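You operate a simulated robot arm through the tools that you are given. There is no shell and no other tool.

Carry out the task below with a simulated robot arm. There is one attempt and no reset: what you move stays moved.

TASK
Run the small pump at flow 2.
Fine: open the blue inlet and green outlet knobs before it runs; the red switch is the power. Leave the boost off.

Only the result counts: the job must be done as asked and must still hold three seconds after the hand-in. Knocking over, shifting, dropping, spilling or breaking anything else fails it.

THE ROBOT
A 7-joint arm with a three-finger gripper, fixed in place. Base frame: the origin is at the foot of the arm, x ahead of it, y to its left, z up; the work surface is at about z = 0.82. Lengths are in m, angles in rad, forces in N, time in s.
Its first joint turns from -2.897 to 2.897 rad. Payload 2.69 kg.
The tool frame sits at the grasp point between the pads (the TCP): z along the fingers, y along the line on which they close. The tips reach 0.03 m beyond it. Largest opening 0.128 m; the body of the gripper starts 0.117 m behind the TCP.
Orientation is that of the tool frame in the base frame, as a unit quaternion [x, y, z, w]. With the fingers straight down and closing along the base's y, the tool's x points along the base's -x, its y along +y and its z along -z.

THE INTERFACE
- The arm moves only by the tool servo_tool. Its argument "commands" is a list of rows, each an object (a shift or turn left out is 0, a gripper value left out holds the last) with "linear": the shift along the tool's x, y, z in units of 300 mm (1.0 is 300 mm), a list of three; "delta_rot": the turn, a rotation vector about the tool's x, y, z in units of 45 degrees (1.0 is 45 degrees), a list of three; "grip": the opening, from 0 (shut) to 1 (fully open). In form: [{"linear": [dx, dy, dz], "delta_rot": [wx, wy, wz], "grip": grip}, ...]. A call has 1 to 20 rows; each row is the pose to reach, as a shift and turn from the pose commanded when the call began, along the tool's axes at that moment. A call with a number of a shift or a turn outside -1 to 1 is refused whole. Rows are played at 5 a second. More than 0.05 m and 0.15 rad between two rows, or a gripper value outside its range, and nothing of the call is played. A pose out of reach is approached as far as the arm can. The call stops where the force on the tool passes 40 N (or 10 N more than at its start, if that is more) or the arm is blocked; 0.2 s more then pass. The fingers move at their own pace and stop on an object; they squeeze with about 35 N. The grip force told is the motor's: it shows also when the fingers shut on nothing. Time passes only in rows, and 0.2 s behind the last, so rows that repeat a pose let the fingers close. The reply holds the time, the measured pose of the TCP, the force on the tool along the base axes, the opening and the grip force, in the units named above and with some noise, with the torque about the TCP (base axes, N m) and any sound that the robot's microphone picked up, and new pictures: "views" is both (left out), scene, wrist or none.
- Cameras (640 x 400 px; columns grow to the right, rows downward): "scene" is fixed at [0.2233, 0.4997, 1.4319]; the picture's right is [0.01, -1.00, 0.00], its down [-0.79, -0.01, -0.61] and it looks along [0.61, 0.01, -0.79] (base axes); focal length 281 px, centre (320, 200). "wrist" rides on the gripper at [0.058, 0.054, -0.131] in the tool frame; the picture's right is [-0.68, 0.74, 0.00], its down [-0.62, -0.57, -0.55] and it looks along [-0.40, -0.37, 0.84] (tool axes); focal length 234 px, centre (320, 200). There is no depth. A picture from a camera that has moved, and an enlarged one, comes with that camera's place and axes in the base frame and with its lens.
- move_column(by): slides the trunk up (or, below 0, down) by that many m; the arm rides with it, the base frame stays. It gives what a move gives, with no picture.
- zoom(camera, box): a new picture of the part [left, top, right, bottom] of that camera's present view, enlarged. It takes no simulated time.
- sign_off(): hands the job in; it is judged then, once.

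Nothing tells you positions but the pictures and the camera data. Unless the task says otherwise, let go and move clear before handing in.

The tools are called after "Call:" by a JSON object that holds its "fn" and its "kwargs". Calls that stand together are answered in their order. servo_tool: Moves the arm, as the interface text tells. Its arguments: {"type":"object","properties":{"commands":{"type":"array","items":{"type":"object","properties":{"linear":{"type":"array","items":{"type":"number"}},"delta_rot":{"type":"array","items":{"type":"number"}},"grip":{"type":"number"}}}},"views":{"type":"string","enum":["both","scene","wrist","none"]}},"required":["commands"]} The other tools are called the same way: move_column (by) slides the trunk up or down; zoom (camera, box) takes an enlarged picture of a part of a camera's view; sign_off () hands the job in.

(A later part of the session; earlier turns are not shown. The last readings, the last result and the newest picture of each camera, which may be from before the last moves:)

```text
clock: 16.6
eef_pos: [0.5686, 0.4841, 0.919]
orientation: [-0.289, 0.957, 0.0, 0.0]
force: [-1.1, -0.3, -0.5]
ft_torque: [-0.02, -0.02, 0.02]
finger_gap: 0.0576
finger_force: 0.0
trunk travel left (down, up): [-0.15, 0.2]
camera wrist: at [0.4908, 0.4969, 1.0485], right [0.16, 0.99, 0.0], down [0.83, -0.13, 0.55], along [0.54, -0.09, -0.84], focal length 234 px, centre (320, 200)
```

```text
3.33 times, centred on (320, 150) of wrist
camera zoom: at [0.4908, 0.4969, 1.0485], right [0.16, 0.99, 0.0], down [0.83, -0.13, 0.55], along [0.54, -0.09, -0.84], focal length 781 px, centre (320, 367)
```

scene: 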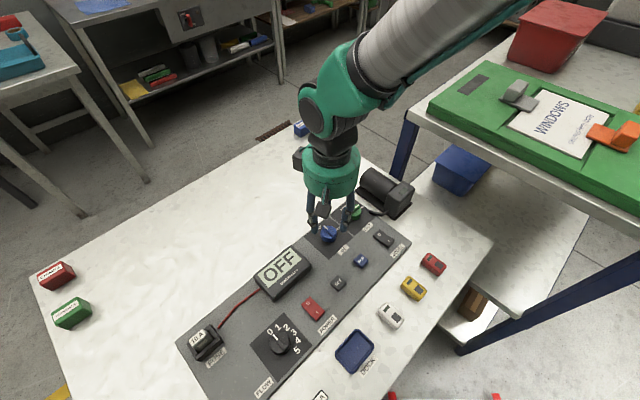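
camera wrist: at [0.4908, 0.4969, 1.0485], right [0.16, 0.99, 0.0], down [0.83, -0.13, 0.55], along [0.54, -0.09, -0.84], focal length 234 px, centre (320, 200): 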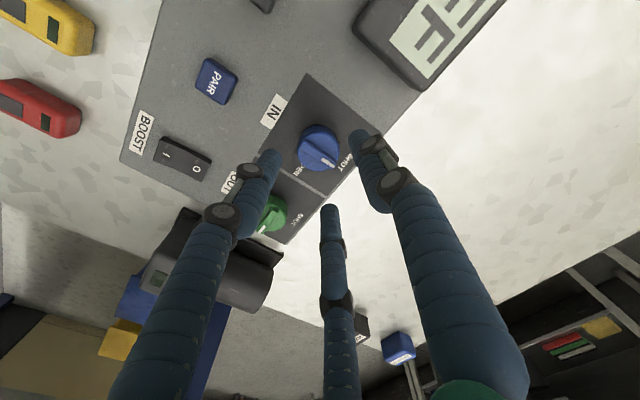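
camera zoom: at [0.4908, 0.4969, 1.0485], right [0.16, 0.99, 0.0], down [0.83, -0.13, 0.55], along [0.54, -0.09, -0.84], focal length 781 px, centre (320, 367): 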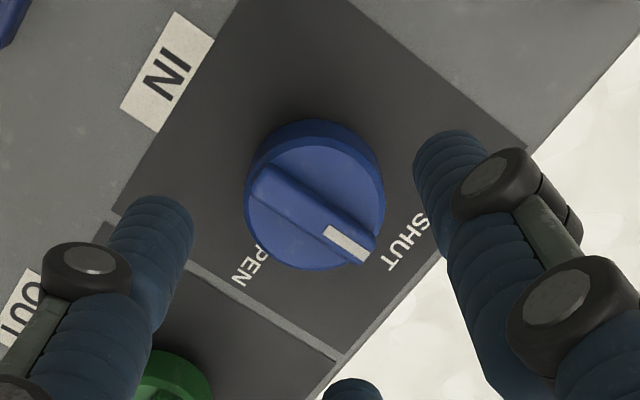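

The blue knob is nearly centred under the hand. I'll make a small correction, descend and check before closing.

Call:
{"fn": "servo_tool", "kwargs": {"commands": [{"linear": [0.006, 0.001, 0.05]}, {"linear": [0.006, 0.001, 0.1]}, {"linear": [0.006, 0.001, 0.145]}, {"linear": [0.006, 0.001, 0.157]}, {"linear": [0.006, 0.001, 0.157]}], "views": "wrist"}}

Call:
{"fn": "zoom", "kwargs": {"camera": "wrist", "box": [240, 110, 400, 230]}}

```text
clock: 17.8
eef_pos: [0.5667, 0.4836, 0.8711]
orientation: [-0.288, 0.958, 0.0, 0.0]
force: [0.5, -0.2, 0.6]
ft_torque: [-0.03, 0.01, 0.01]
finger_gap: 0.0576
finger_force: 0.0
trunk travel left (down, up): [-0.15, 0.2]
camera wrist: at [0.488, 0.4964, 1.0007], right [0.16, 0.99, 0.0], down [0.83, -0.13, 0.55], along [0.54, -0.09, -0.84], focal length 234 px, centre (320, 200)
```

wrist: 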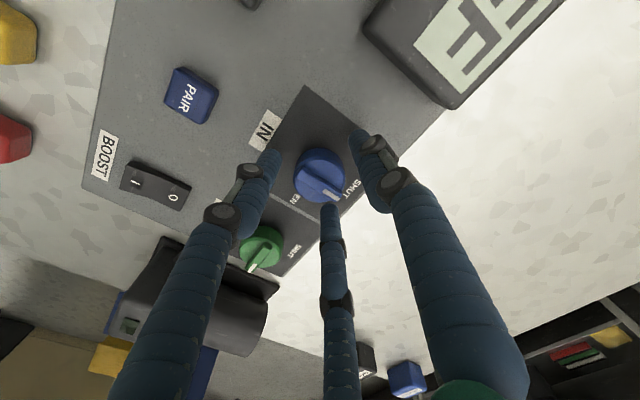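

```text
3.33 times, centred on (320, 170) of wrist
camera zoom: at [0.488, 0.4964, 1.0007], right [0.16, 0.99, 0.0], down [0.83, -0.13, 0.55], along [0.54, -0.09, -0.84], focal length 781 px, centre (320, 300)
```

zoom: 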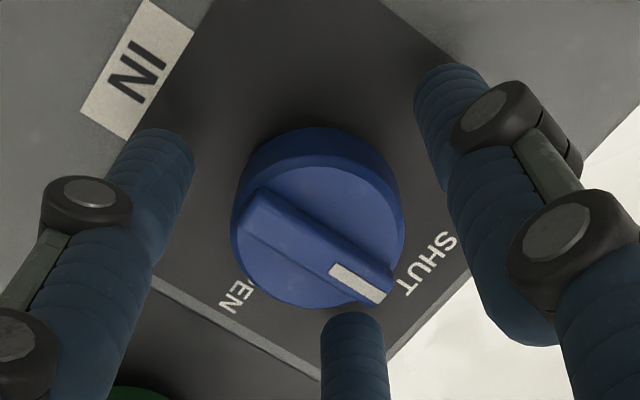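

The blue knob is well centred. I'll close on it.

Call:
{"fn": "servo_tool", "kwargs": {"commands": [{"grip": 0.2}, {"grip": 0.2}, {"grip": 0.2}, {"grip": 0.2}], "views": "none"}}

```text
clock: 18.8
eef_pos: [0.5664, 0.4847, 0.8718]
orientation: [-0.288, 0.958, 0.0, 0.0]
force: [9.4, -2.8, -1.0]
ft_torque: [-0.13, -0.35, 0.04]
finger_gap: 0.0384
finger_force: 9.2
trunk travel left (down, up): [-0.15, 0.2]
```

Contact with 9 N toward +x, so I'm about 1.5 mm off. I'll nudge that way to centre the grip.

Call:
{"fn": "servo_tool", "kwargs": {"commands": [{"linear": [-0.0033, -0.0042, 0]}, {"linear": [-0.0033, -0.0042, 0]}, {"linear": [-0.0033, -0.0042, 0]}], "views": "none"}}

```text
clock: 19.6
eef_pos: [0.568, 0.4823, 0.8713]
orientation: [-0.288, 0.958, 0.0, 0.001]
force: [0.5, -0.7, 1.7]
ft_torque: [-0.07, 0.01, 0.03]
finger_gap: 0.0375
finger_force: 9.2
trunk travel left (down, up): [-0.15, 0.2]
```

Call:
{"fn": "servo_tool", "kwargs": {"commands": [{"grip": 0.1}, {"grip": 0.1}, {"grip": 0.1}], "views": "wrist"}}

Call:
{"fn": "zoom", "kwargs": {"camera": "wrist", "box": [240, 110, 400, 230]}}

```text
clock: 20.4
eef_pos: [0.5674, 0.4826, 0.8708]
orientation: [-0.289, 0.957, 0.0, 0.0]
force: [-0.4, -1.3, 2.4]
ft_torque: [-0.1, 0.08, 0.01]
finger_gap: 0.0369
finger_force: 45.1
trunk travel left (down, up): [-0.15, 0.2]
camera wrist: at [0.4893, 0.4956, 1.0007], right [0.16, 0.99, 0.0], down [0.83, -0.13, 0.55], along [0.54, -0.09, -0.84], focal length 234 px, centre (320, 200)
```

wrist: 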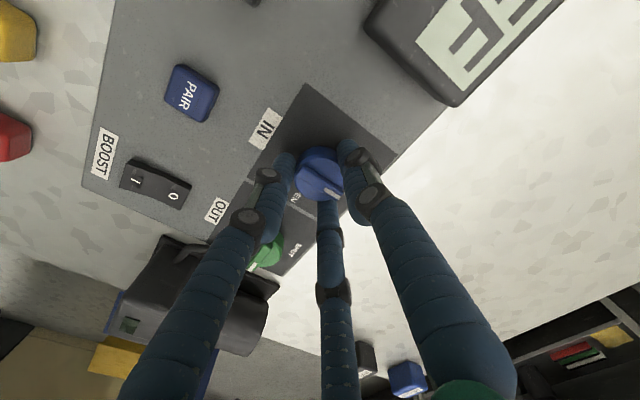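

```text
3.33 times, centred on (320, 170) of wrist
camera zoom: at [0.4893, 0.4956, 1.0007], right [0.16, 0.99, 0.0], down [0.83, -0.13, 0.55], along [0.54, -0.09, -0.84], focal length 781 px, centre (320, 300)
```

zoom: 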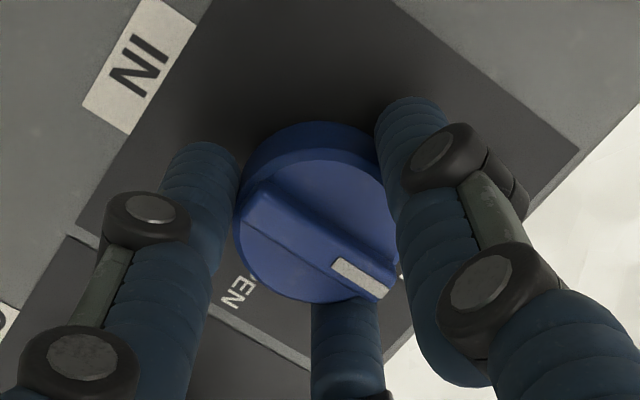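

The blue knob is firmly gripped (gap 0.037, 45 N, almost no side load). I'll turn it 45° clockwise, then another 45°.

Call:
{"fn": "servo_tool", "kwargs": {"commands": [{"delta_rot": [0, 0, 0.17]}, {"delta_rot": [0, 0, 0.34]}, {"delta_rot": [0, 0, 0.51]}, {"delta_rot": [0, 0, 0.68]}, {"delta_rot": [0, 0, 0.84]}, {"delta_rot": [0, 0, 1.0]}], "views": "wrist"}}

```text
clock: 21.8
eef_pos: [0.5669, 0.4824, 0.8709]
orientation: [0.101, 0.995, 0.0, 0.0]
force: [-10.8, 9.7, -1.3]
ft_torque: [0.49, 0.43, -0.02]
finger_gap: 0.0367
finger_force: 44.7
trunk travel left (down, up): [-0.15, 0.2]
camera wrist: at [0.5212, 0.5474, 1.0006], right [0.81, 0.59, 0.0], down [0.49, -0.68, 0.55], along [0.32, -0.45, -0.84], focal length 234 px, centre (320, 200)
```

wrist: 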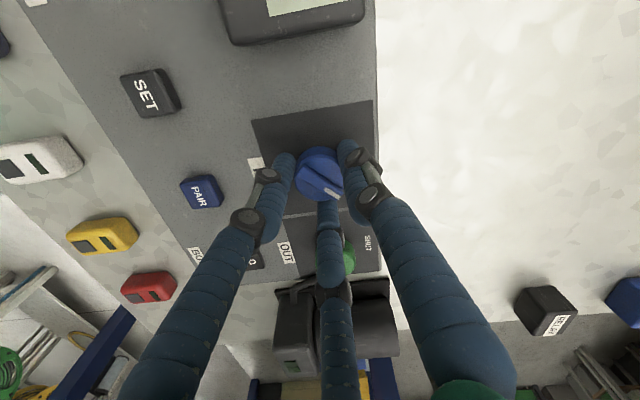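

Call:
{"fn": "servo_tool", "kwargs": {"commands": [{"delta_rot": [0, 0, 0.17]}, {"delta_rot": [0, 0, 0.34]}, {"delta_rot": [0, 0, 0.51]}, {"delta_rot": [0, 0, 0.68]}, {"delta_rot": [0, 0, 0.84]}, {"delta_rot": [0, 0, 1.0]}, {"delta_rot": [0, 0, 1.0]}], "views": "both"}}

Call:
{"fn": "zoom", "kwargs": {"camera": "wrist", "box": [240, 110, 400, 230]}}

Call:
{"fn": "zoom", "kwargs": {"camera": "scene", "box": [290, 190, 390, 265]}}

```text
clock: 23.4
eef_pos: [0.5684, 0.4821, 0.8707]
orientation: [0.474, 0.88, 0.0, 0.0]
force: [-15.3, 10.1, 0.9]
ft_torque: [0.17, 0.42, 0.39]
finger_gap: 0.0365
finger_force: 45.2
trunk travel left (down, up): [-0.15, 0.2]
camera wrist: at [0.5802, 0.5615, 1.0006], right [0.99, -0.16, 0.0], down [-0.13, -0.82, 0.55], along [-0.09, -0.54, -0.84], focal length 234 px, centre (320, 200)
```

scene: 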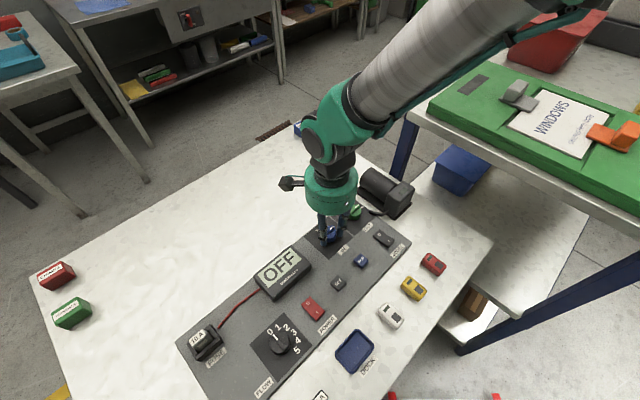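
wrist: 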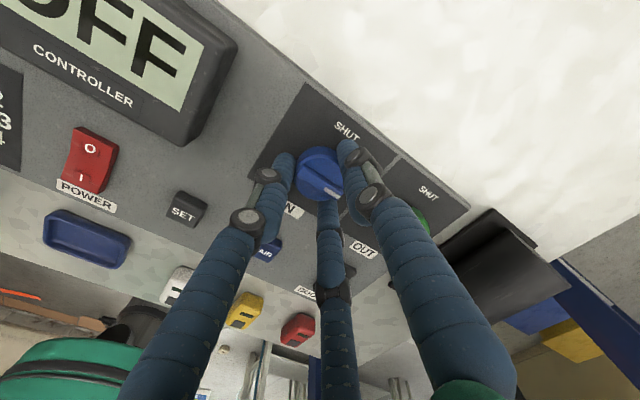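

```text
3.33 times, centred on (320, 170) of wrist
camera zoom: at [0.5802, 0.5615, 1.0006], right [0.99, -0.16, 0.0], down [-0.13, -0.82, 0.55], along [-0.09, -0.54, -0.84], focal length 781 px, centre (320, 300)
```

zoom: 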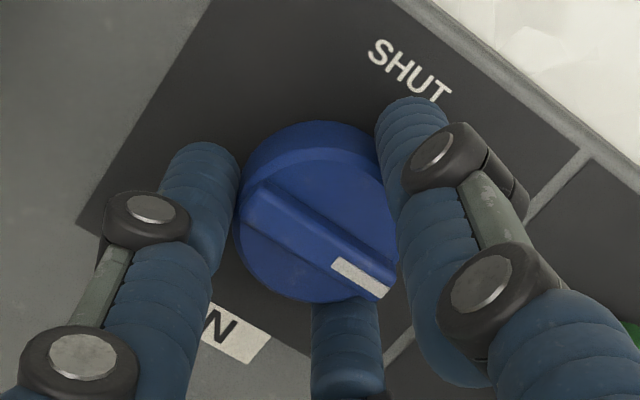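

```text
5.33 times, centred on (340, 228) of scene
camera zoom: at [0.2233, 0.4997, 1.4319], right [0.01, -1.0, 0.0], down [-0.79, -0.01, -0.61], along [0.61, 0.01, -0.79], focal length 1500 px, centre (213, 53)
```

zoom: 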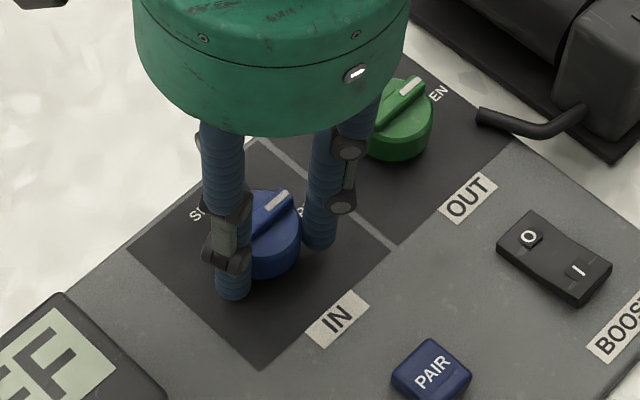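

The blue knob has turned to match the green one, with a similar stop torque. I'll release, lift and check.

Call:
{"fn": "servo_tool", "kwargs": {"commands": [{"grip": 0.45}, {"grip": 0.45}, {"linear": [0, 0, -0.07], "grip": 0.45}, {"linear": [0, 0, -0.17], "grip": 0.45}, {"linear": [0, 0, -0.3], "grip": 0.45}, {"linear": [0, 0, -0.42], "grip": 0.45}, {"linear": [0, 0, -0.42], "grip": 0.45}]}}

Call:
{"fn": "zoom", "kwargs": {"camera": "scene", "box": [290, 190, 390, 265]}}

Call:
{"fn": "zoom", "kwargs": {"camera": "wrist", "box": [0, 0, 200, 130]}}

```text
clock: 25.0
eef_pos: [0.568, 0.482, 0.9967]
orientation: [0.473, 0.881, 0.0, 0.0]
force: [-0.4, -0.1, 0.2]
ft_torque: [0.01, -0.05, -0.01]
finger_gap: 0.0576
finger_force: 0.0
trunk travel left (down, up): [-0.15, 0.2]
camera wrist: at [0.5809, 0.5602, 1.127], right [0.99, -0.16, 0.0], down [-0.13, -0.83, 0.55], along [-0.09, -0.54, -0.84], focal length 234 px, centre (320, 200)
```

scene: 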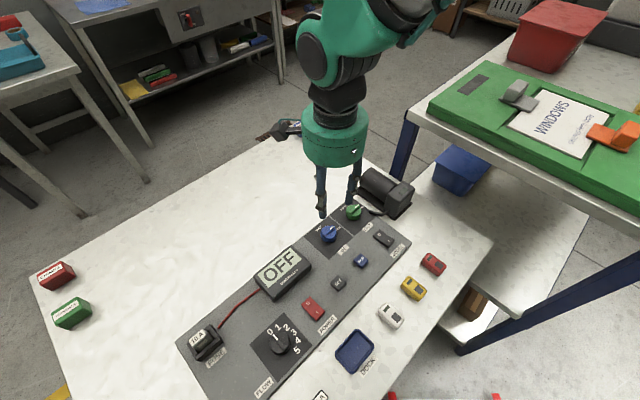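
wrist: 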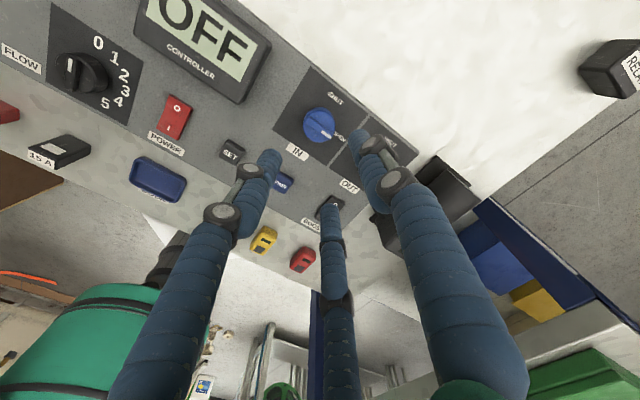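

```text
5.33 times, centred on (340, 228) of scene
camera zoom: at [0.2233, 0.4997, 1.4319], right [0.01, -1.0, 0.0], down [-0.79, -0.01, -0.61], along [0.61, 0.01, -0.79], focal length 1500 px, centre (213, 53)
```

zoom: 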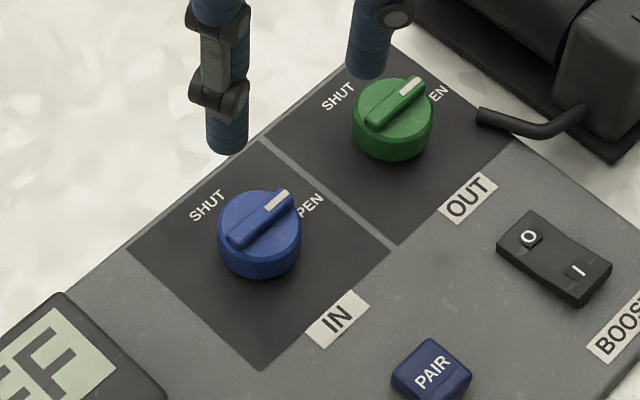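

```text
3.08 times, centred on (100, 65) of wrist
camera zoom: at [0.5809, 0.5602, 1.127], right [0.99, -0.16, 0.0], down [-0.13, -0.83, 0.55], along [-0.09, -0.54, -0.84], focal length 720 px, centre (997, 615)
```

zoom: 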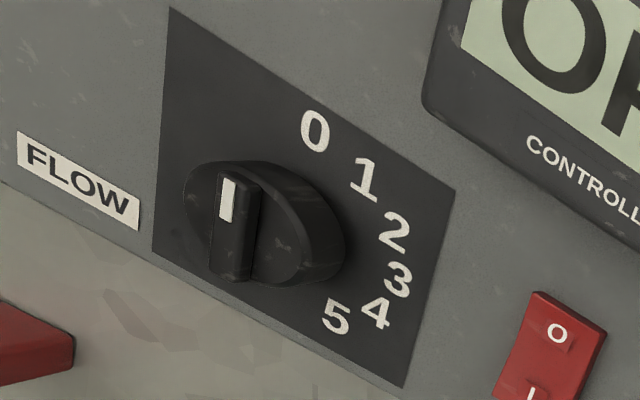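

Both valves are at OPEN. Next is the flow dial, which I estimate at (0.335, 0.575) with its pointer at 0, where 2 is about 60° clockwise. I'll move there at height while yawing back.

Call:
{"fn": "servo_tool", "kwargs": {"commands": [{"linear": [0.086, -0.06, 0.0], "delta_rot": [0, 0, -0.12]}, {"linear": [0.172, -0.119, 0.0], "delta_rot": [0, 0, -0.25]}, {"linear": [0.258, -0.179, 0.0], "delta_rot": [0, 0, -0.38]}, {"linear": [0.344, -0.239, 0.0], "delta_rot": [0, 0, -0.5]}, {"linear": [0.43, -0.298, 0.02], "delta_rot": [0, 0, -0.62]}, {"linear": [0.515, -0.358, 0.06], "delta_rot": [0, 0, -0.75]}, {"linear": [0.601, -0.417, 0.1], "delta_rot": [0, 0, -0.88]}, {"linear": [0.687, -0.477, 0.15], "delta_rot": [0, 0, -1.0]}, {"linear": [0.687, -0.477, 0.15], "delta_rot": [0, 0, -1.0]}]}}

Call:
{"fn": "zoom", "kwargs": {"camera": "wrist", "box": [220, 60, 420, 210]}}

```text
clock: 27.0
eef_pos: [0.3353, 0.5778, 0.951]
orientation: [0.1, 0.995, 0.0, 0.0]
force: [-0.5, -0.4, -1.4]
ft_torque: [-0.06, -0.04, 0.03]
finger_gap: 0.0575
finger_force: 0.0
trunk travel left (down, up): [-0.15, 0.2]
camera wrist: at [0.2888, 0.6419, 1.0808], right [0.81, 0.59, 0.0], down [0.49, -0.68, 0.55], along [0.32, -0.44, -0.84], focal length 234 px, centre (320, 200)
```

scene: 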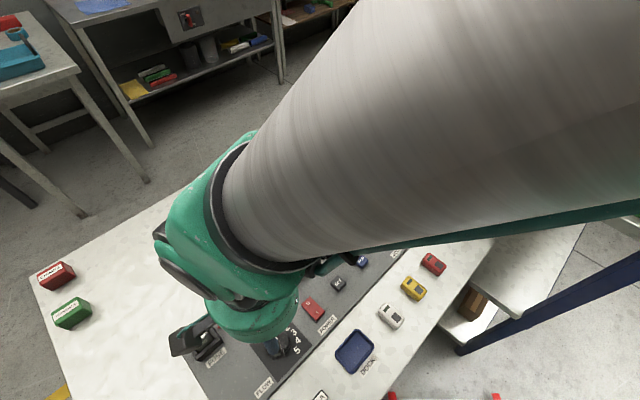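
wrist: 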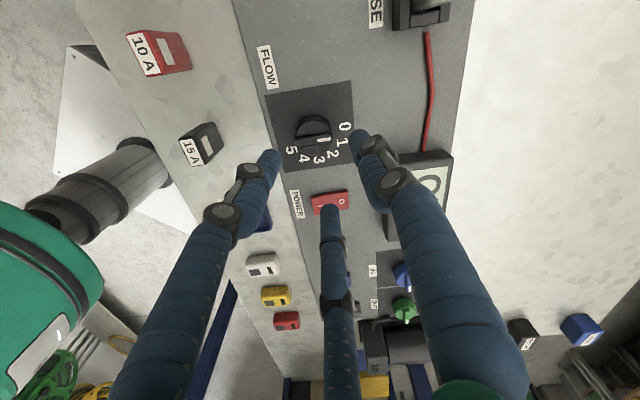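

```text
2.67 times, centred on (320, 135) of wrist
camera zoom: at [0.2888, 0.6419, 1.0808], right [0.81, 0.59, 0.0], down [0.49, -0.68, 0.55], along [0.32, -0.44, -0.84], focal length 624 px, centre (320, 373)
```

zoom: 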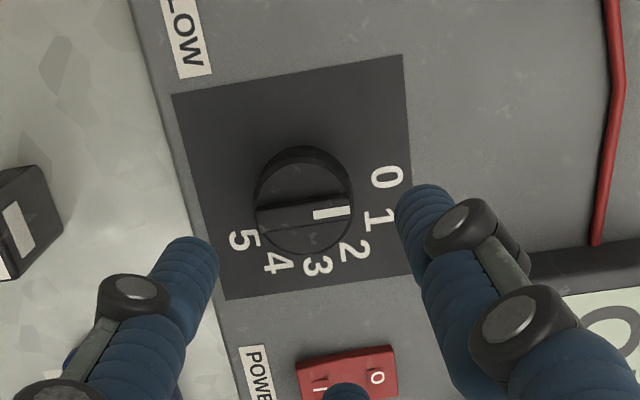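

The scale fits a circle centred near (0.329, 0.577) with 30° per number, so 2 is 60° clockwise from 0. Spare fuses are lying near the panel and I'll keep clear of those. I'll rotate the hand a bit more and come lower over the dial.

Call:
{"fn": "servo_tool", "kwargs": {"commands": [{"linear": [0.007, -0.002, 0.03], "delta_rot": [0, 0, -0.15]}, {"linear": [0.014, -0.005, 0.06], "delta_rot": [0, 0, -0.3]}, {"linear": [0.02, -0.007, 0.1], "delta_rot": [0, 0, -0.44]}, {"linear": [0.02, -0.007, 0.12], "delta_rot": [0, 0, -0.44]}, {"linear": [0.02, -0.007, 0.12], "delta_rot": [0, 0, -0.44]}], "views": "wrist"}}

Call:
{"fn": "zoom", "kwargs": {"camera": "wrist", "box": [240, 90, 400, 210]}}

```text
clock: 28.2
eef_pos: [0.3281, 0.5752, 0.9156]
orientation: [-0.072, 0.997, 0.001, 0.0]
force: [0.4, -0.4, 0.7]
ft_torque: [-0.02, 0.03, -0.01]
finger_gap: 0.0574
finger_force: 0.1
trunk travel left (down, up): [-0.15, 0.2]
camera wrist: at [0.2626, 0.6204, 1.0457], right [0.56, 0.83, 0.0], down [0.69, -0.47, 0.55], along [0.45, -0.31, -0.84], focal length 234 px, centre (320, 200)
```

wrist: 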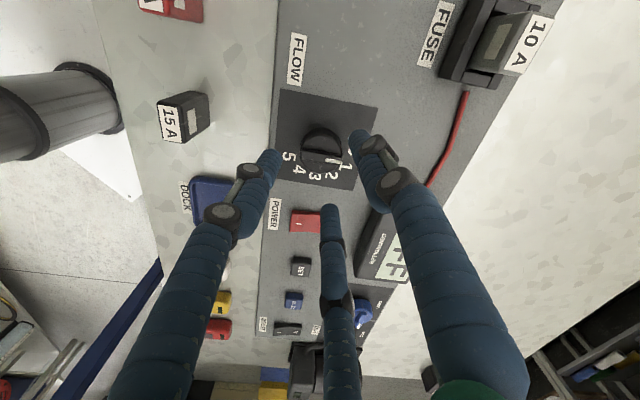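

```text
3.33 times, centred on (320, 150) of wrist
camera zoom: at [0.2626, 0.6204, 1.0457], right [0.56, 0.83, 0.0], down [0.69, -0.47, 0.55], along [0.45, -0.31, -0.84], focal length 781 px, centre (320, 367)
```

zoom: 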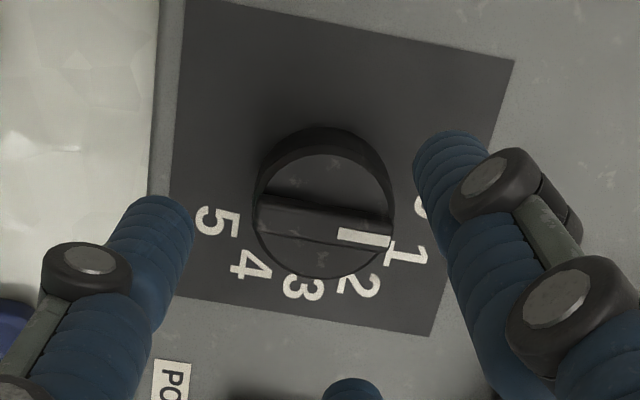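

The dial is within 2 mm of centre. I'll correct, descend around it and close.

Call:
{"fn": "servo_tool", "kwargs": {"commands": [{"linear": [-0.002, 0.005, 0.05]}, {"linear": [-0.002, 0.005, 0.1]}, {"linear": [-0.002, 0.005, 0.14]}, {"linear": [-0.002, 0.005, 0.148]}, {"linear": [-0.002, 0.005, 0.148]}], "views": "wrist"}}

Call:
{"fn": "zoom", "kwargs": {"camera": "wrist", "box": [240, 110, 400, 230]}}

```text
clock: 29.4
eef_pos: [0.3308, 0.5763, 0.8717]
orientation: [-0.073, 0.997, -0.001, 0.0]
force: [-1.2, -0.9, -0.4]
ft_torque: [0.0, 0.0, -0.01]
finger_gap: 0.0576
finger_force: 0.2
trunk travel left (down, up): [-0.15, 0.2]
camera wrist: at [0.2646, 0.6208, 1.0015], right [0.56, 0.83, 0.0], down [0.69, -0.47, 0.55], along [0.45, -0.31, -0.84], focal length 234 px, centre (320, 200)
```

wrist: 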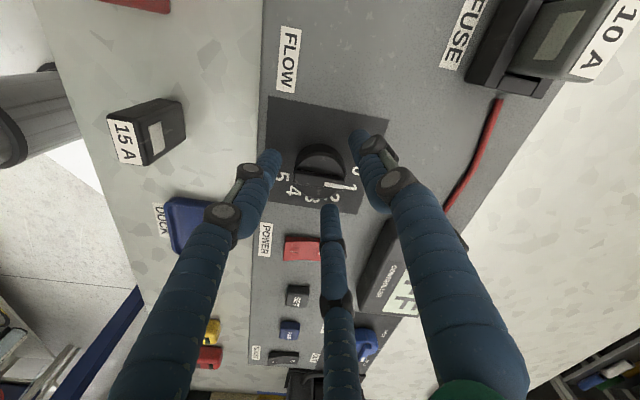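

```text
3.33 times, centred on (320, 170) of wrist
camera zoom: at [0.2646, 0.6208, 1.0015], right [0.56, 0.83, 0.0], down [0.69, -0.47, 0.55], along [0.45, -0.31, -0.84], focal length 781 px, centre (320, 300)
```

zoom: 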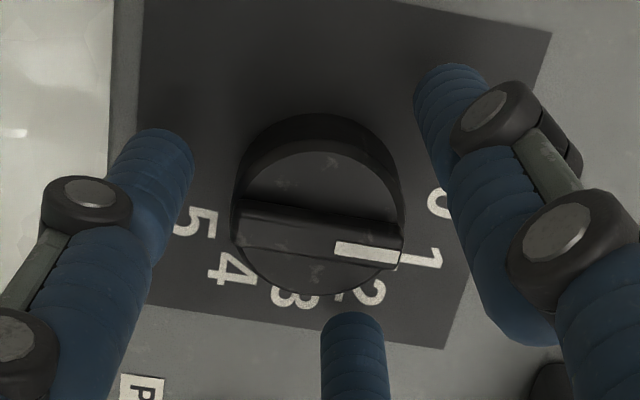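

Nearly centred; I'll nudge about 1.5 mm and close on the dial.

Call:
{"fn": "servo_tool", "kwargs": {"commands": [{"linear": [0.0047, 0.003, 0], "grip": 0.45}, {"linear": [0.0047, 0.003, 0], "grip": 0.1}, {"linear": [0.0047, 0.003, 0], "grip": 0.1}, {"linear": [0.0047, 0.003, 0], "grip": 0.1}, {"linear": [0.0047, 0.003, 0], "grip": 0.1}], "views": "none"}}

```text
clock: 30.6
eef_pos: [0.3287, 0.5766, 0.8718]
orientation: [-0.072, 0.997, 0.0, 0.001]
force: [4.4, -7.2, 0.5]
ft_torque: [-0.34, -0.08, -0.06]
finger_gap: 0.0367
finger_force: 45.0
trunk travel left (down, up): [-0.15, 0.2]
```

The dial is firmly gripped. I'll turn it 30° to 1 first and verify.

Call:
{"fn": "servo_tool", "kwargs": {"commands": [{"delta_rot": [0, 0, 0.17]}, {"delta_rot": [0, 0, 0.34]}, {"delta_rot": [0, 0, 0.51]}, {"delta_rot": [0, 0, 0.667]}, {"delta_rot": [0, 0, 0.667]}], "views": "wrist"}}

Call:
{"fn": "zoom", "kwargs": {"camera": "wrist", "box": [240, 110, 400, 230]}}

```text
clock: 31.8
eef_pos: [0.3295, 0.5755, 0.872]
orientation: [0.189, 0.982, 0.0, 0.0]
force: [10.5, -14.7, 6.5]
ft_torque: [-0.54, -0.32, -0.02]
finger_gap: 0.037
finger_force: 44.6
trunk travel left (down, up): [-0.15, 0.2]
camera wrist: at [0.2944, 0.6479, 1.0015], right [0.9, 0.43, 0.0], down [0.36, -0.75, 0.55], along [0.24, -0.49, -0.84], focal length 234 px, centre (320, 200)
```

wrist: 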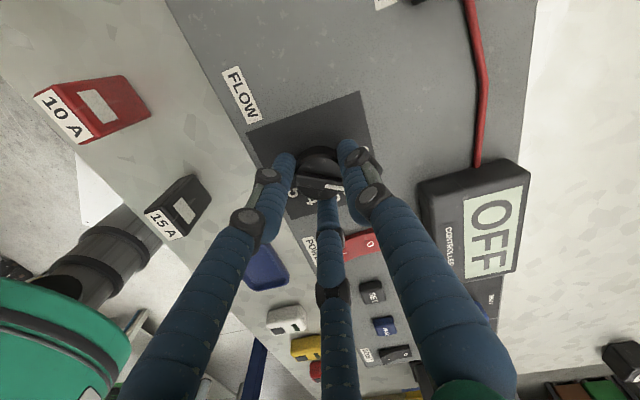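

```text
3.33 times, centred on (320, 170) of wrist
camera zoom: at [0.2944, 0.6479, 1.0015], right [0.9, 0.43, 0.0], down [0.36, -0.75, 0.55], along [0.24, -0.49, -0.84], focal length 781 px, centre (320, 300)
```

zoom: 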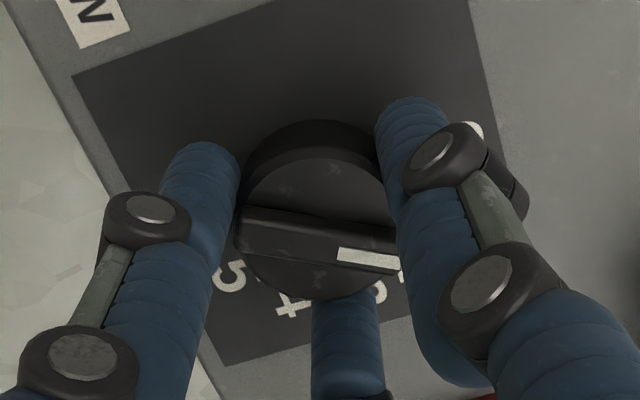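

Call:
{"fn": "servo_tool", "kwargs": {"commands": [{"linear": [-0.004, -0.003, 0], "delta_rot": [0, 0, 0.17]}, {"linear": [-0.004, -0.003, 0], "delta_rot": [0, 0, 0.34]}, {"linear": [-0.004, -0.003, 0], "delta_rot": [0, 0, 0.51]}, {"linear": [-0.004, -0.003, 0], "delta_rot": [0, 0, 0.667]}, {"linear": [-0.004, -0.003, 0], "delta_rot": [0, 0, 0.667]}], "views": "wrist"}}

Call:
{"fn": "zoom", "kwargs": {"camera": "wrist", "box": [240, 110, 400, 230]}}

```text
clock: 33.0
eef_pos: [0.3291, 0.5756, 0.8732]
orientation: [0.437, 0.899, 0.0, 0.0]
force: [-9.3, 3.0, 1.4]
ft_torque: [0.31, 0.5, 0.01]
finger_gap: 0.037
finger_force: 45.8
trunk travel left (down, up): [-0.15, 0.2]
camera wrist: at [0.3346, 0.6553, 1.0015], right [1.0, -0.08, 0.0], down [-0.06, -0.83, 0.55], along [-0.04, -0.55, -0.84], focal length 234 px, centre (320, 200)
```

wrist: 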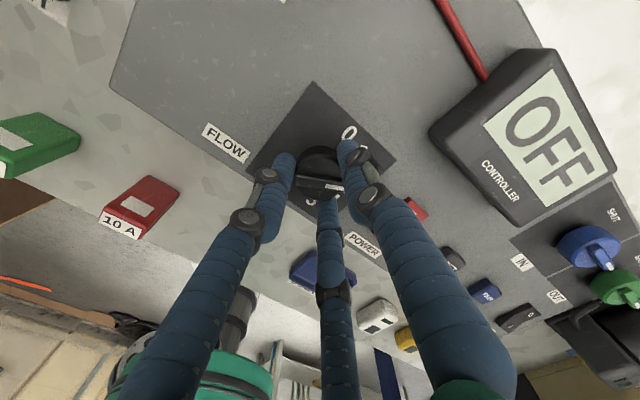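

```text
3.33 times, centred on (320, 170) of wrist
camera zoom: at [0.3346, 0.6553, 1.0015], right [1.0, -0.08, 0.0], down [-0.06, -0.83, 0.55], along [-0.04, -0.55, -0.84], focal length 781 px, centre (320, 300)
```

zoom: 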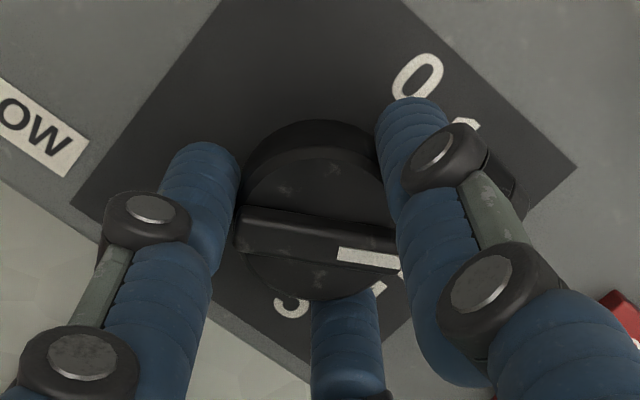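

The hand has turned 60° in total and the dial followed. I'll release and lift to check it reads 2.

Call:
{"fn": "servo_tool", "kwargs": {"commands": [{"grip": 0.45}, {"grip": 0.45}, {"linear": [0, 0, -0.07], "grip": 0.45}, {"linear": [0, 0, -0.17], "grip": 0.45}, {"linear": [0, 0, -0.3], "grip": 0.45}, {"linear": [0, 0, -0.4], "grip": 0.45}, {"linear": [0, 0, -0.4], "grip": 0.45}]}}

Call:
{"fn": "zoom", "kwargs": {"camera": "wrist", "box": [240, 60, 440, 210]}}

Call:
{"fn": "zoom", "kwargs": {"camera": "scene", "box": [230, 280, 350, 400]}}

```text
clock: 34.6
eef_pos: [0.3287, 0.576, 0.9923]
orientation: [0.437, 0.899, 0.0, 0.0]
force: [-0.4, 0.2, -0.2]
ft_torque: [0.03, -0.02, -0.02]
finger_gap: 0.0575
finger_force: 0.1
trunk travel left (down, up): [-0.15, 0.2]
camera wrist: at [0.3345, 0.6549, 1.1218], right [1.0, -0.08, 0.0], down [-0.06, -0.83, 0.55], along [-0.04, -0.55, -0.84], focal length 234 px, centre (320, 200)
```

scene: 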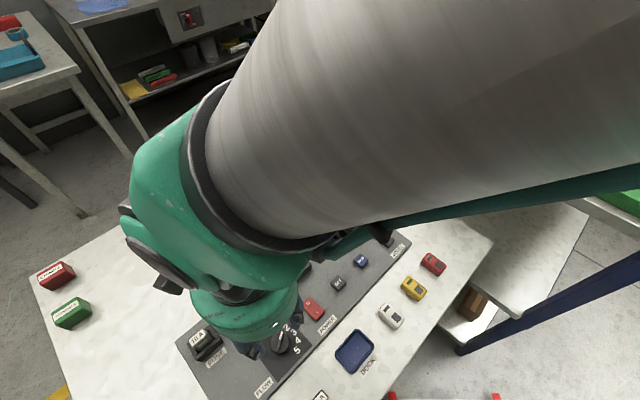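
wrist: 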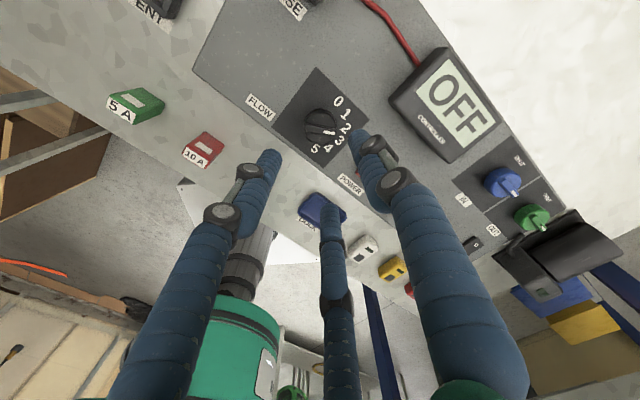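

```text
2.67 times, centred on (340, 135) of wrist
camera zoom: at [0.3345, 0.6549, 1.1218], right [1.0, -0.08, 0.0], down [-0.06, -0.83, 0.55], along [-0.04, -0.55, -0.84], focal length 624 px, centre (267, 373)
```

zoom: 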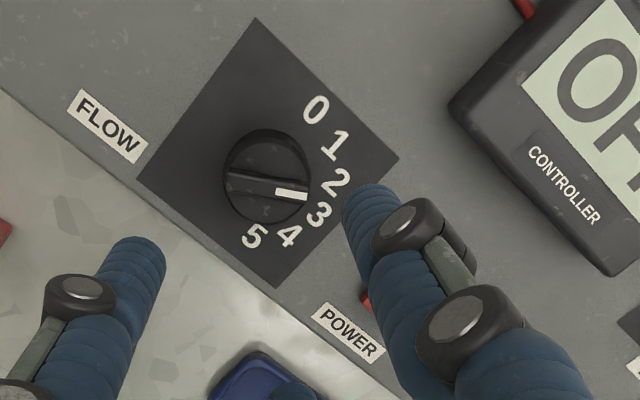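

```text
3.33 times, centred on (290, 340) of scene
camera zoom: at [0.2233, 0.4997, 1.4319], right [0.01, -1.0, 0.0], down [-0.79, -0.01, -0.61], along [0.61, 0.01, -0.79], focal length 938 px, centre (420, -267)
```

zoom: 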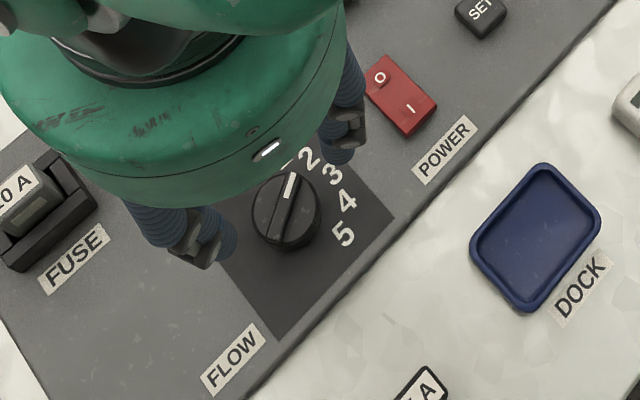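

The dial pointer measures about -16° against -15° for the 2 mark, so flow is set to 2. Next is the red power switch near (0.395, 0.510). I'll shut the fingers and hover near its I end to measure it.

Call:
{"fn": "servo_tool", "kwargs": {"commands": [{"linear": [-0.08, 0.006, 0.0], "grip": 0.0}, {"linear": [-0.16, 0.011, 0.0], "grip": 0.0}, {"linear": [-0.24, 0.017, 0.05], "grip": 0.0}, {"linear": [-0.314, 0.022, 0.1], "grip": 0.0}, {"linear": [-0.314, 0.022, 0.1], "grip": 0.0}]}}

Call:
{"fn": "zoom", "kwargs": {"camera": "wrist", "box": [220, 70, 420, 210]}}

Call:
{"fn": "zoom", "kwargs": {"camera": "scene", "box": [270, 260, 370, 335]}}

```text
clock: 35.8
eef_pos: [0.394, 0.5056, 0.9632]
orientation: [0.437, 0.9, 0.0, -0.001]
force: [0.0, -0.4, 0.7]
ft_torque: [-0.01, 0.02, 0.01]
finger_gap: 0.0021
finger_force: 31.3
trunk travel left (down, up): [-0.15, 0.2]
camera wrist: at [0.3987, 0.5843, 1.0914], right [1.0, -0.08, 0.0], down [-0.06, -0.83, 0.55], along [-0.04, -0.55, -0.84], focal length 234 px, centre (320, 200)
```

scene: 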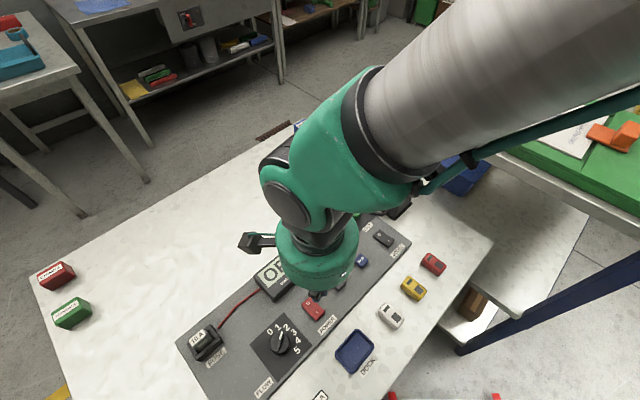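
wrist: 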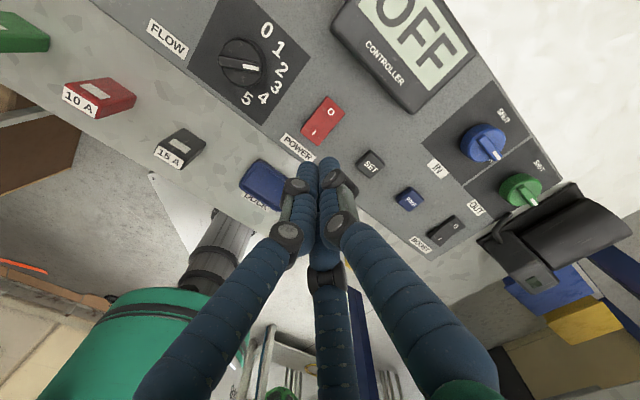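

```text
2.86 times, centred on (320, 140) of wrist
camera zoom: at [0.3987, 0.5843, 1.0914], right [1.0, -0.08, 0.0], down [-0.06, -0.83, 0.55], along [-0.04, -0.55, -0.84], focal length 669 px, centre (320, 371)
```

zoom: 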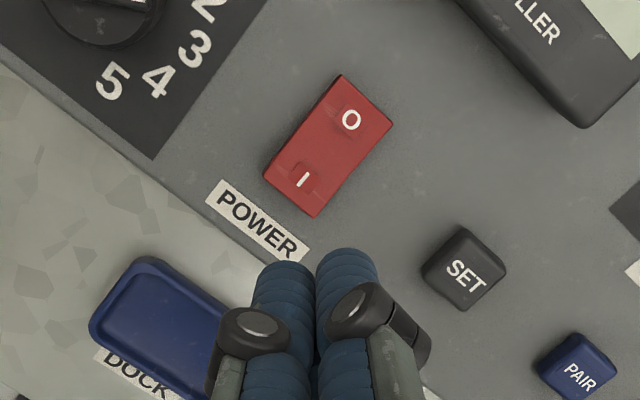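

```text
5.33 times, centred on (320, 298) of scene
camera zoom: at [0.2233, 0.4997, 1.4319], right [0.01, -1.0, 0.0], down [-0.79, -0.01, -0.61], along [0.61, 0.01, -0.79], focal length 1500 px, centre (320, -320)
```

zoom: 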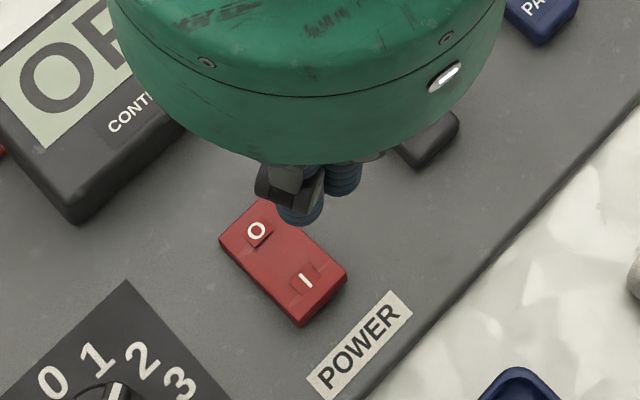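

The rocker runs along the 45° line with its centre near (0.397, 0.519) and its I mark near (0.387, 0.509). I'll place the closed fingertips over the I half and stop about 10 mm above it.

Call:
{"fn": "servo_tool", "kwargs": {"commands": [{"linear": [0.012, -0.013, 0.08]}, {"linear": [0.023, -0.025, 0.16]}, {"linear": [0.023, -0.025, 0.22]}, {"linear": [0.023, -0.025, 0.235]}, {"linear": [0.023, -0.025, 0.235]}]}}

Call:
{"fn": "zoom", "kwargs": {"camera": "wrist", "box": [240, 80, 400, 200]}}

Call:
{"fn": "zoom", "kwargs": {"camera": "scene", "box": [270, 260, 370, 335]}}

```text
clock: 37.0
eef_pos: [0.3818, 0.5061, 0.8922]
orientation: [0.437, 0.9, 0.0, 0.0]
force: [0.6, -0.2, -0.3]
ft_torque: [-0.02, -0.02, -0.02]
finger_gap: 0.0021
finger_force: 31.3
trunk travel left (down, up): [-0.15, 0.2]
camera wrist: at [0.3881, 0.586, 1.0219], right [1.0, -0.08, 0.0], down [-0.06, -0.83, 0.55], along [-0.04, -0.55, -0.84], focal length 234 px, centre (320, 200)
```

scene: 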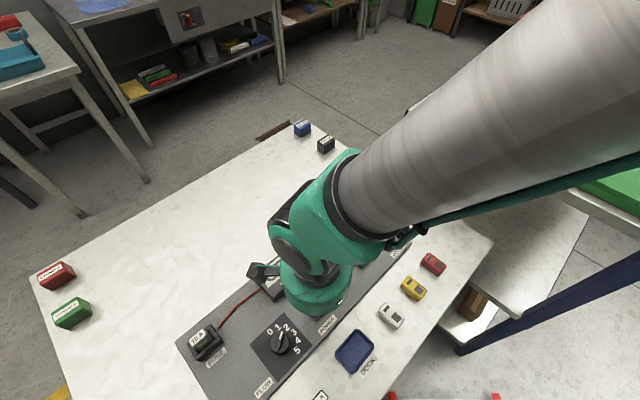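
wrist: 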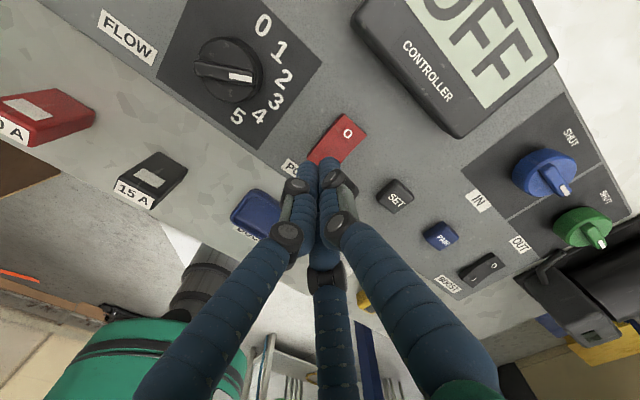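

```text
3.33 times, centred on (320, 140) of wrist
camera zoom: at [0.3881, 0.586, 1.0219], right [1.0, -0.08, 0.0], down [-0.06, -0.83, 0.55], along [-0.04, -0.55, -0.84], focal length 781 px, centre (320, 400)
```

zoom: 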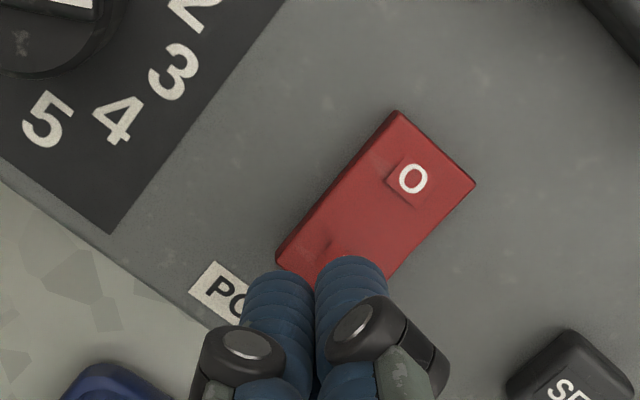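

```text
5.33 times, centred on (320, 298) of scene
camera zoom: at [0.2233, 0.4997, 1.4319], right [0.01, -1.0, 0.0], down [-0.79, -0.01, -0.61], along [0.61, 0.01, -0.79], focal length 1500 px, centre (320, -320)
```

zoom: 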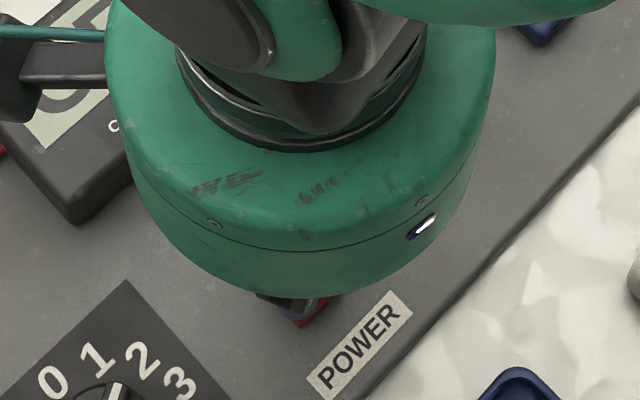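

The +y fingertip is right over the I mark, about 10 mm above it. I'll press down slowly, watching the force.

Call:
{"fn": "servo_tool", "kwargs": {"commands": [{"linear": [0, 0, 0.013]}, {"linear": [0, 0, 0.023]}, {"linear": [0, 0, 0.03]}, {"linear": [0, 0, 0.037]}, {"linear": [0, 0, 0.043]}, {"linear": [0, 0, 0.05]}, {"linear": [0, 0, 0.05]}], "views": "wrist"}}

Call:
{"fn": "zoom", "kwargs": {"camera": "wrist", "box": [240, 80, 400, 200]}}

```text
clock: 38.6
eef_pos: [0.3821, 0.5071, 0.8757]
orientation: [0.437, 0.899, 0.0, 0.001]
force: [-0.5, 0.3, -1.2]
ft_torque: [0.01, -0.02, -0.04]
finger_gap: 0.0021
finger_force: 30.9
trunk travel left (down, up): [-0.15, 0.2]
camera wrist: at [0.3888, 0.5864, 1.0059], right [1.0, -0.08, 0.0], down [-0.06, -0.83, 0.55], along [-0.04, -0.55, -0.84], focal length 234 px, centre (320, 200)
```

wrist: 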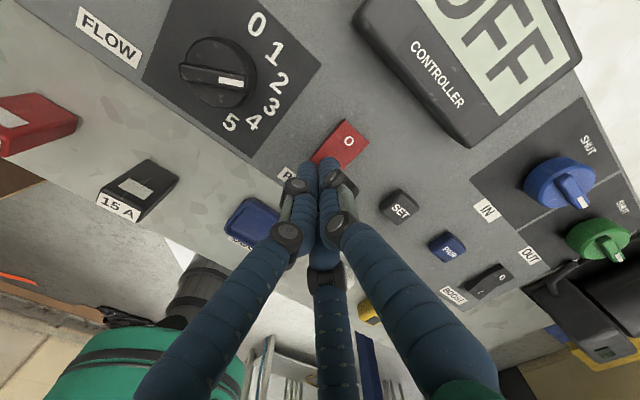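

```text
3.33 times, centred on (320, 140) of wrist
camera zoom: at [0.3888, 0.5864, 1.0059], right [1.0, -0.08, 0.0], down [-0.06, -0.83, 0.55], along [-0.04, -0.55, -0.84], focal length 781 px, centre (320, 400)
```

zoom: 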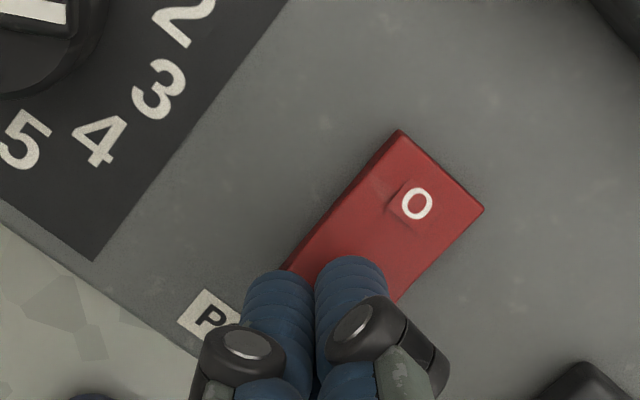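

No contact yet at tip z≈0.846. I'll keep pressing down slowly.

Call:
{"fn": "servo_tool", "kwargs": {"commands": [{"linear": [0, 0, 0.006]}, {"linear": [0, 0, 0.012]}, {"linear": [0, 0, 0.018]}, {"linear": [0, 0, 0.024]}, {"linear": [0, 0, 0.024]}], "views": "wrist"}}

Call:
{"fn": "zoom", "kwargs": {"camera": "wrist", "box": [240, 80, 400, 200]}}

```text
clock: 39.8
eef_pos: [0.3816, 0.5073, 0.8704]
orientation: [0.437, 0.899, 0.001, 0.0]
force: [0.0, 0.2, 1.1]
ft_torque: [-0.04, 0.02, 0.02]
finger_gap: 0.0021
finger_force: 31.5
trunk travel left (down, up): [-0.15, 0.2]
camera wrist: at [0.3883, 0.5862, 0.9994], right [1.0, -0.08, 0.0], down [-0.06, -0.83, 0.55], along [-0.04, -0.55, -0.84], focal length 234 px, centre (320, 200)
```

wrist: 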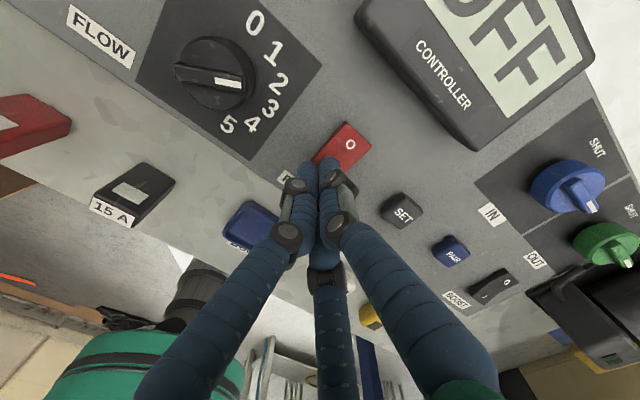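

```text
3.33 times, centred on (320, 140) of wrist
camera zoom: at [0.3883, 0.5862, 0.9994], right [1.0, -0.08, 0.0], down [-0.06, -0.83, 0.55], along [-0.04, -0.55, -0.84], focal length 781 px, centre (320, 400)
```

zoom: 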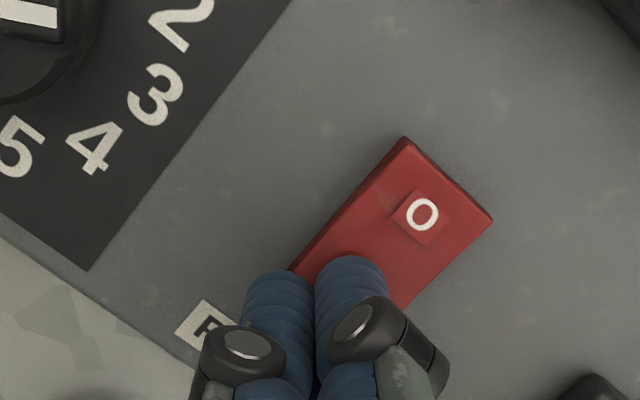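

Still no resistance; I'll continue pressing down in small steps.

Call:
{"fn": "servo_tool", "kwargs": {"commands": [{"linear": [0, 0, 0.005]}, {"linear": [0, 0, 0.01]}, {"linear": [0, 0, 0.015]}, {"linear": [0, 0, 0.015]}], "views": "wrist"}}

Call:
{"fn": "zoom", "kwargs": {"camera": "wrist", "box": [240, 80, 400, 200]}}

```text
clock: 40.7
eef_pos: [0.3842, 0.5073, 0.8692]
orientation: [0.437, 0.9, 0.002, 0.001]
force: [-2.0, -2.5, 14.6]
ft_torque: [-0.03, -0.15, 0.02]
finger_gap: 0.0058
finger_force: 30.9
trunk travel left (down, up): [-0.15, 0.2]
stopped in row 4: the force on the tool passed its limit at 42 N (the readings are from after the stop); the commanded pose is now the measured one
camera wrist: at [0.3891, 0.5868, 0.9981], right [1.0, -0.08, 0.0], down [-0.06, -0.84, 0.54], along [-0.04, -0.54, -0.84], focal length 234 px, centre (320, 200)
```

wrist: 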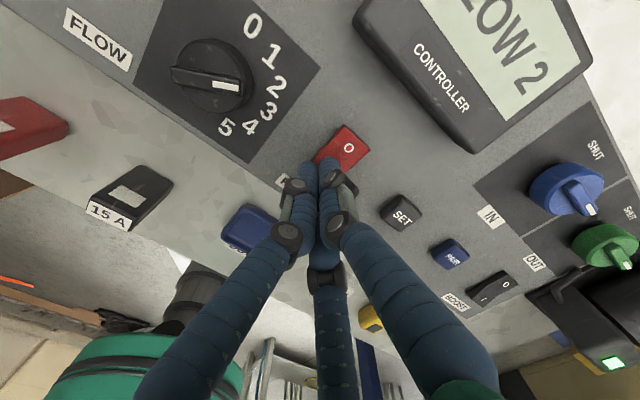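

```text
3.33 times, centred on (320, 140) of wrist
camera zoom: at [0.3891, 0.5868, 0.9981], right [1.0, -0.08, 0.0], down [-0.06, -0.84, 0.54], along [-0.04, -0.54, -0.84], focal length 781 px, centre (320, 400)
```

zoom: 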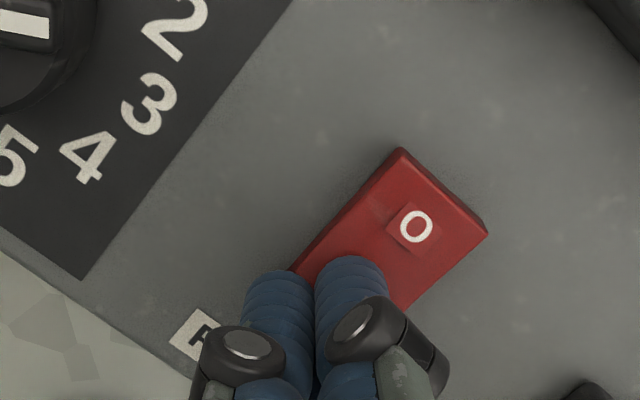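

The controller now reads "FLOW 2" and the pump's lamp is green. I'll lift straight up, move clear and check that it holds.

Call:
{"fn": "servo_tool", "kwargs": {"commands": [{"linear": [0, 0, -0.04]}, {"linear": [0, 0, -0.12]}, {"linear": [0, 0, -0.25]}, {"linear": [0, 0, -0.4]}, {"linear": [0, 0, -0.5]}, {"linear": [0, 0, -0.5]}]}}

Call:
{"fn": "zoom", "kwargs": {"camera": "wrist", "box": [220, 40, 620, 290]}}

```text
clock: 42.1
eef_pos: [0.3822, 0.5061, 1.0168]
orientation: [0.437, 0.899, 0.001, 0.0]
force: [0.2, 0.2, -0.2]
ft_torque: [0.01, -0.01, -0.01]
finger_gap: 0.0021
finger_force: 31.2
trunk travel left (down, up): [-0.15, 0.2]
camera wrist: at [0.3883, 0.5855, 1.1476], right [1.0, -0.08, 0.0], down [-0.06, -0.83, 0.55], along [-0.04, -0.55, -0.84], focal length 234 px, centre (320, 200)
```

scene: 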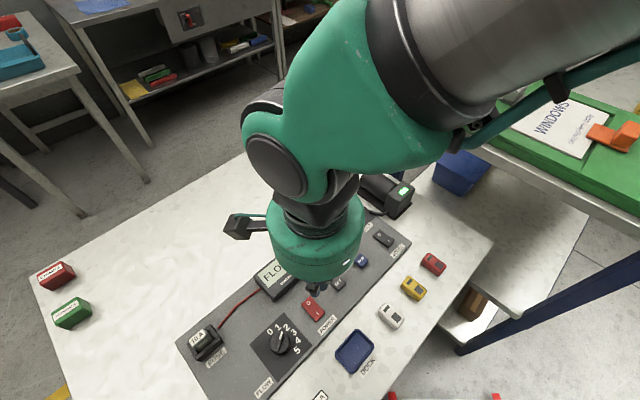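
wrist: 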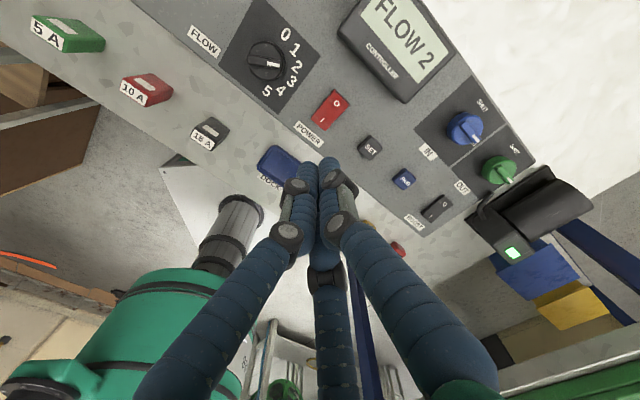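

```text
1.60 times, centred on (420, 165) of wrist
camera zoom: at [0.3883, 0.5855, 1.1476], right [1.0, -0.08, 0.0], down [-0.06, -0.83, 0.55], along [-0.04, -0.55, -0.84], focal length 375 px, centre (160, 256)
```

zoom: 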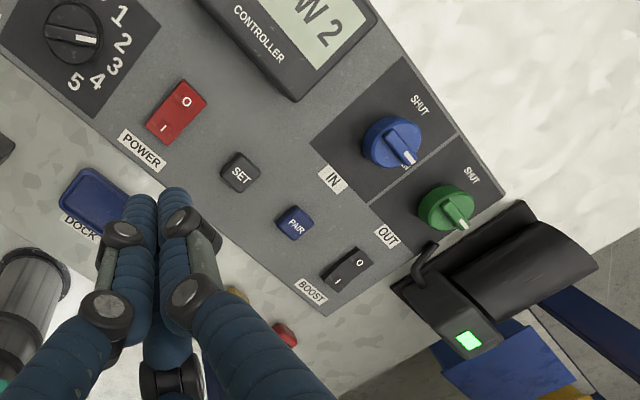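

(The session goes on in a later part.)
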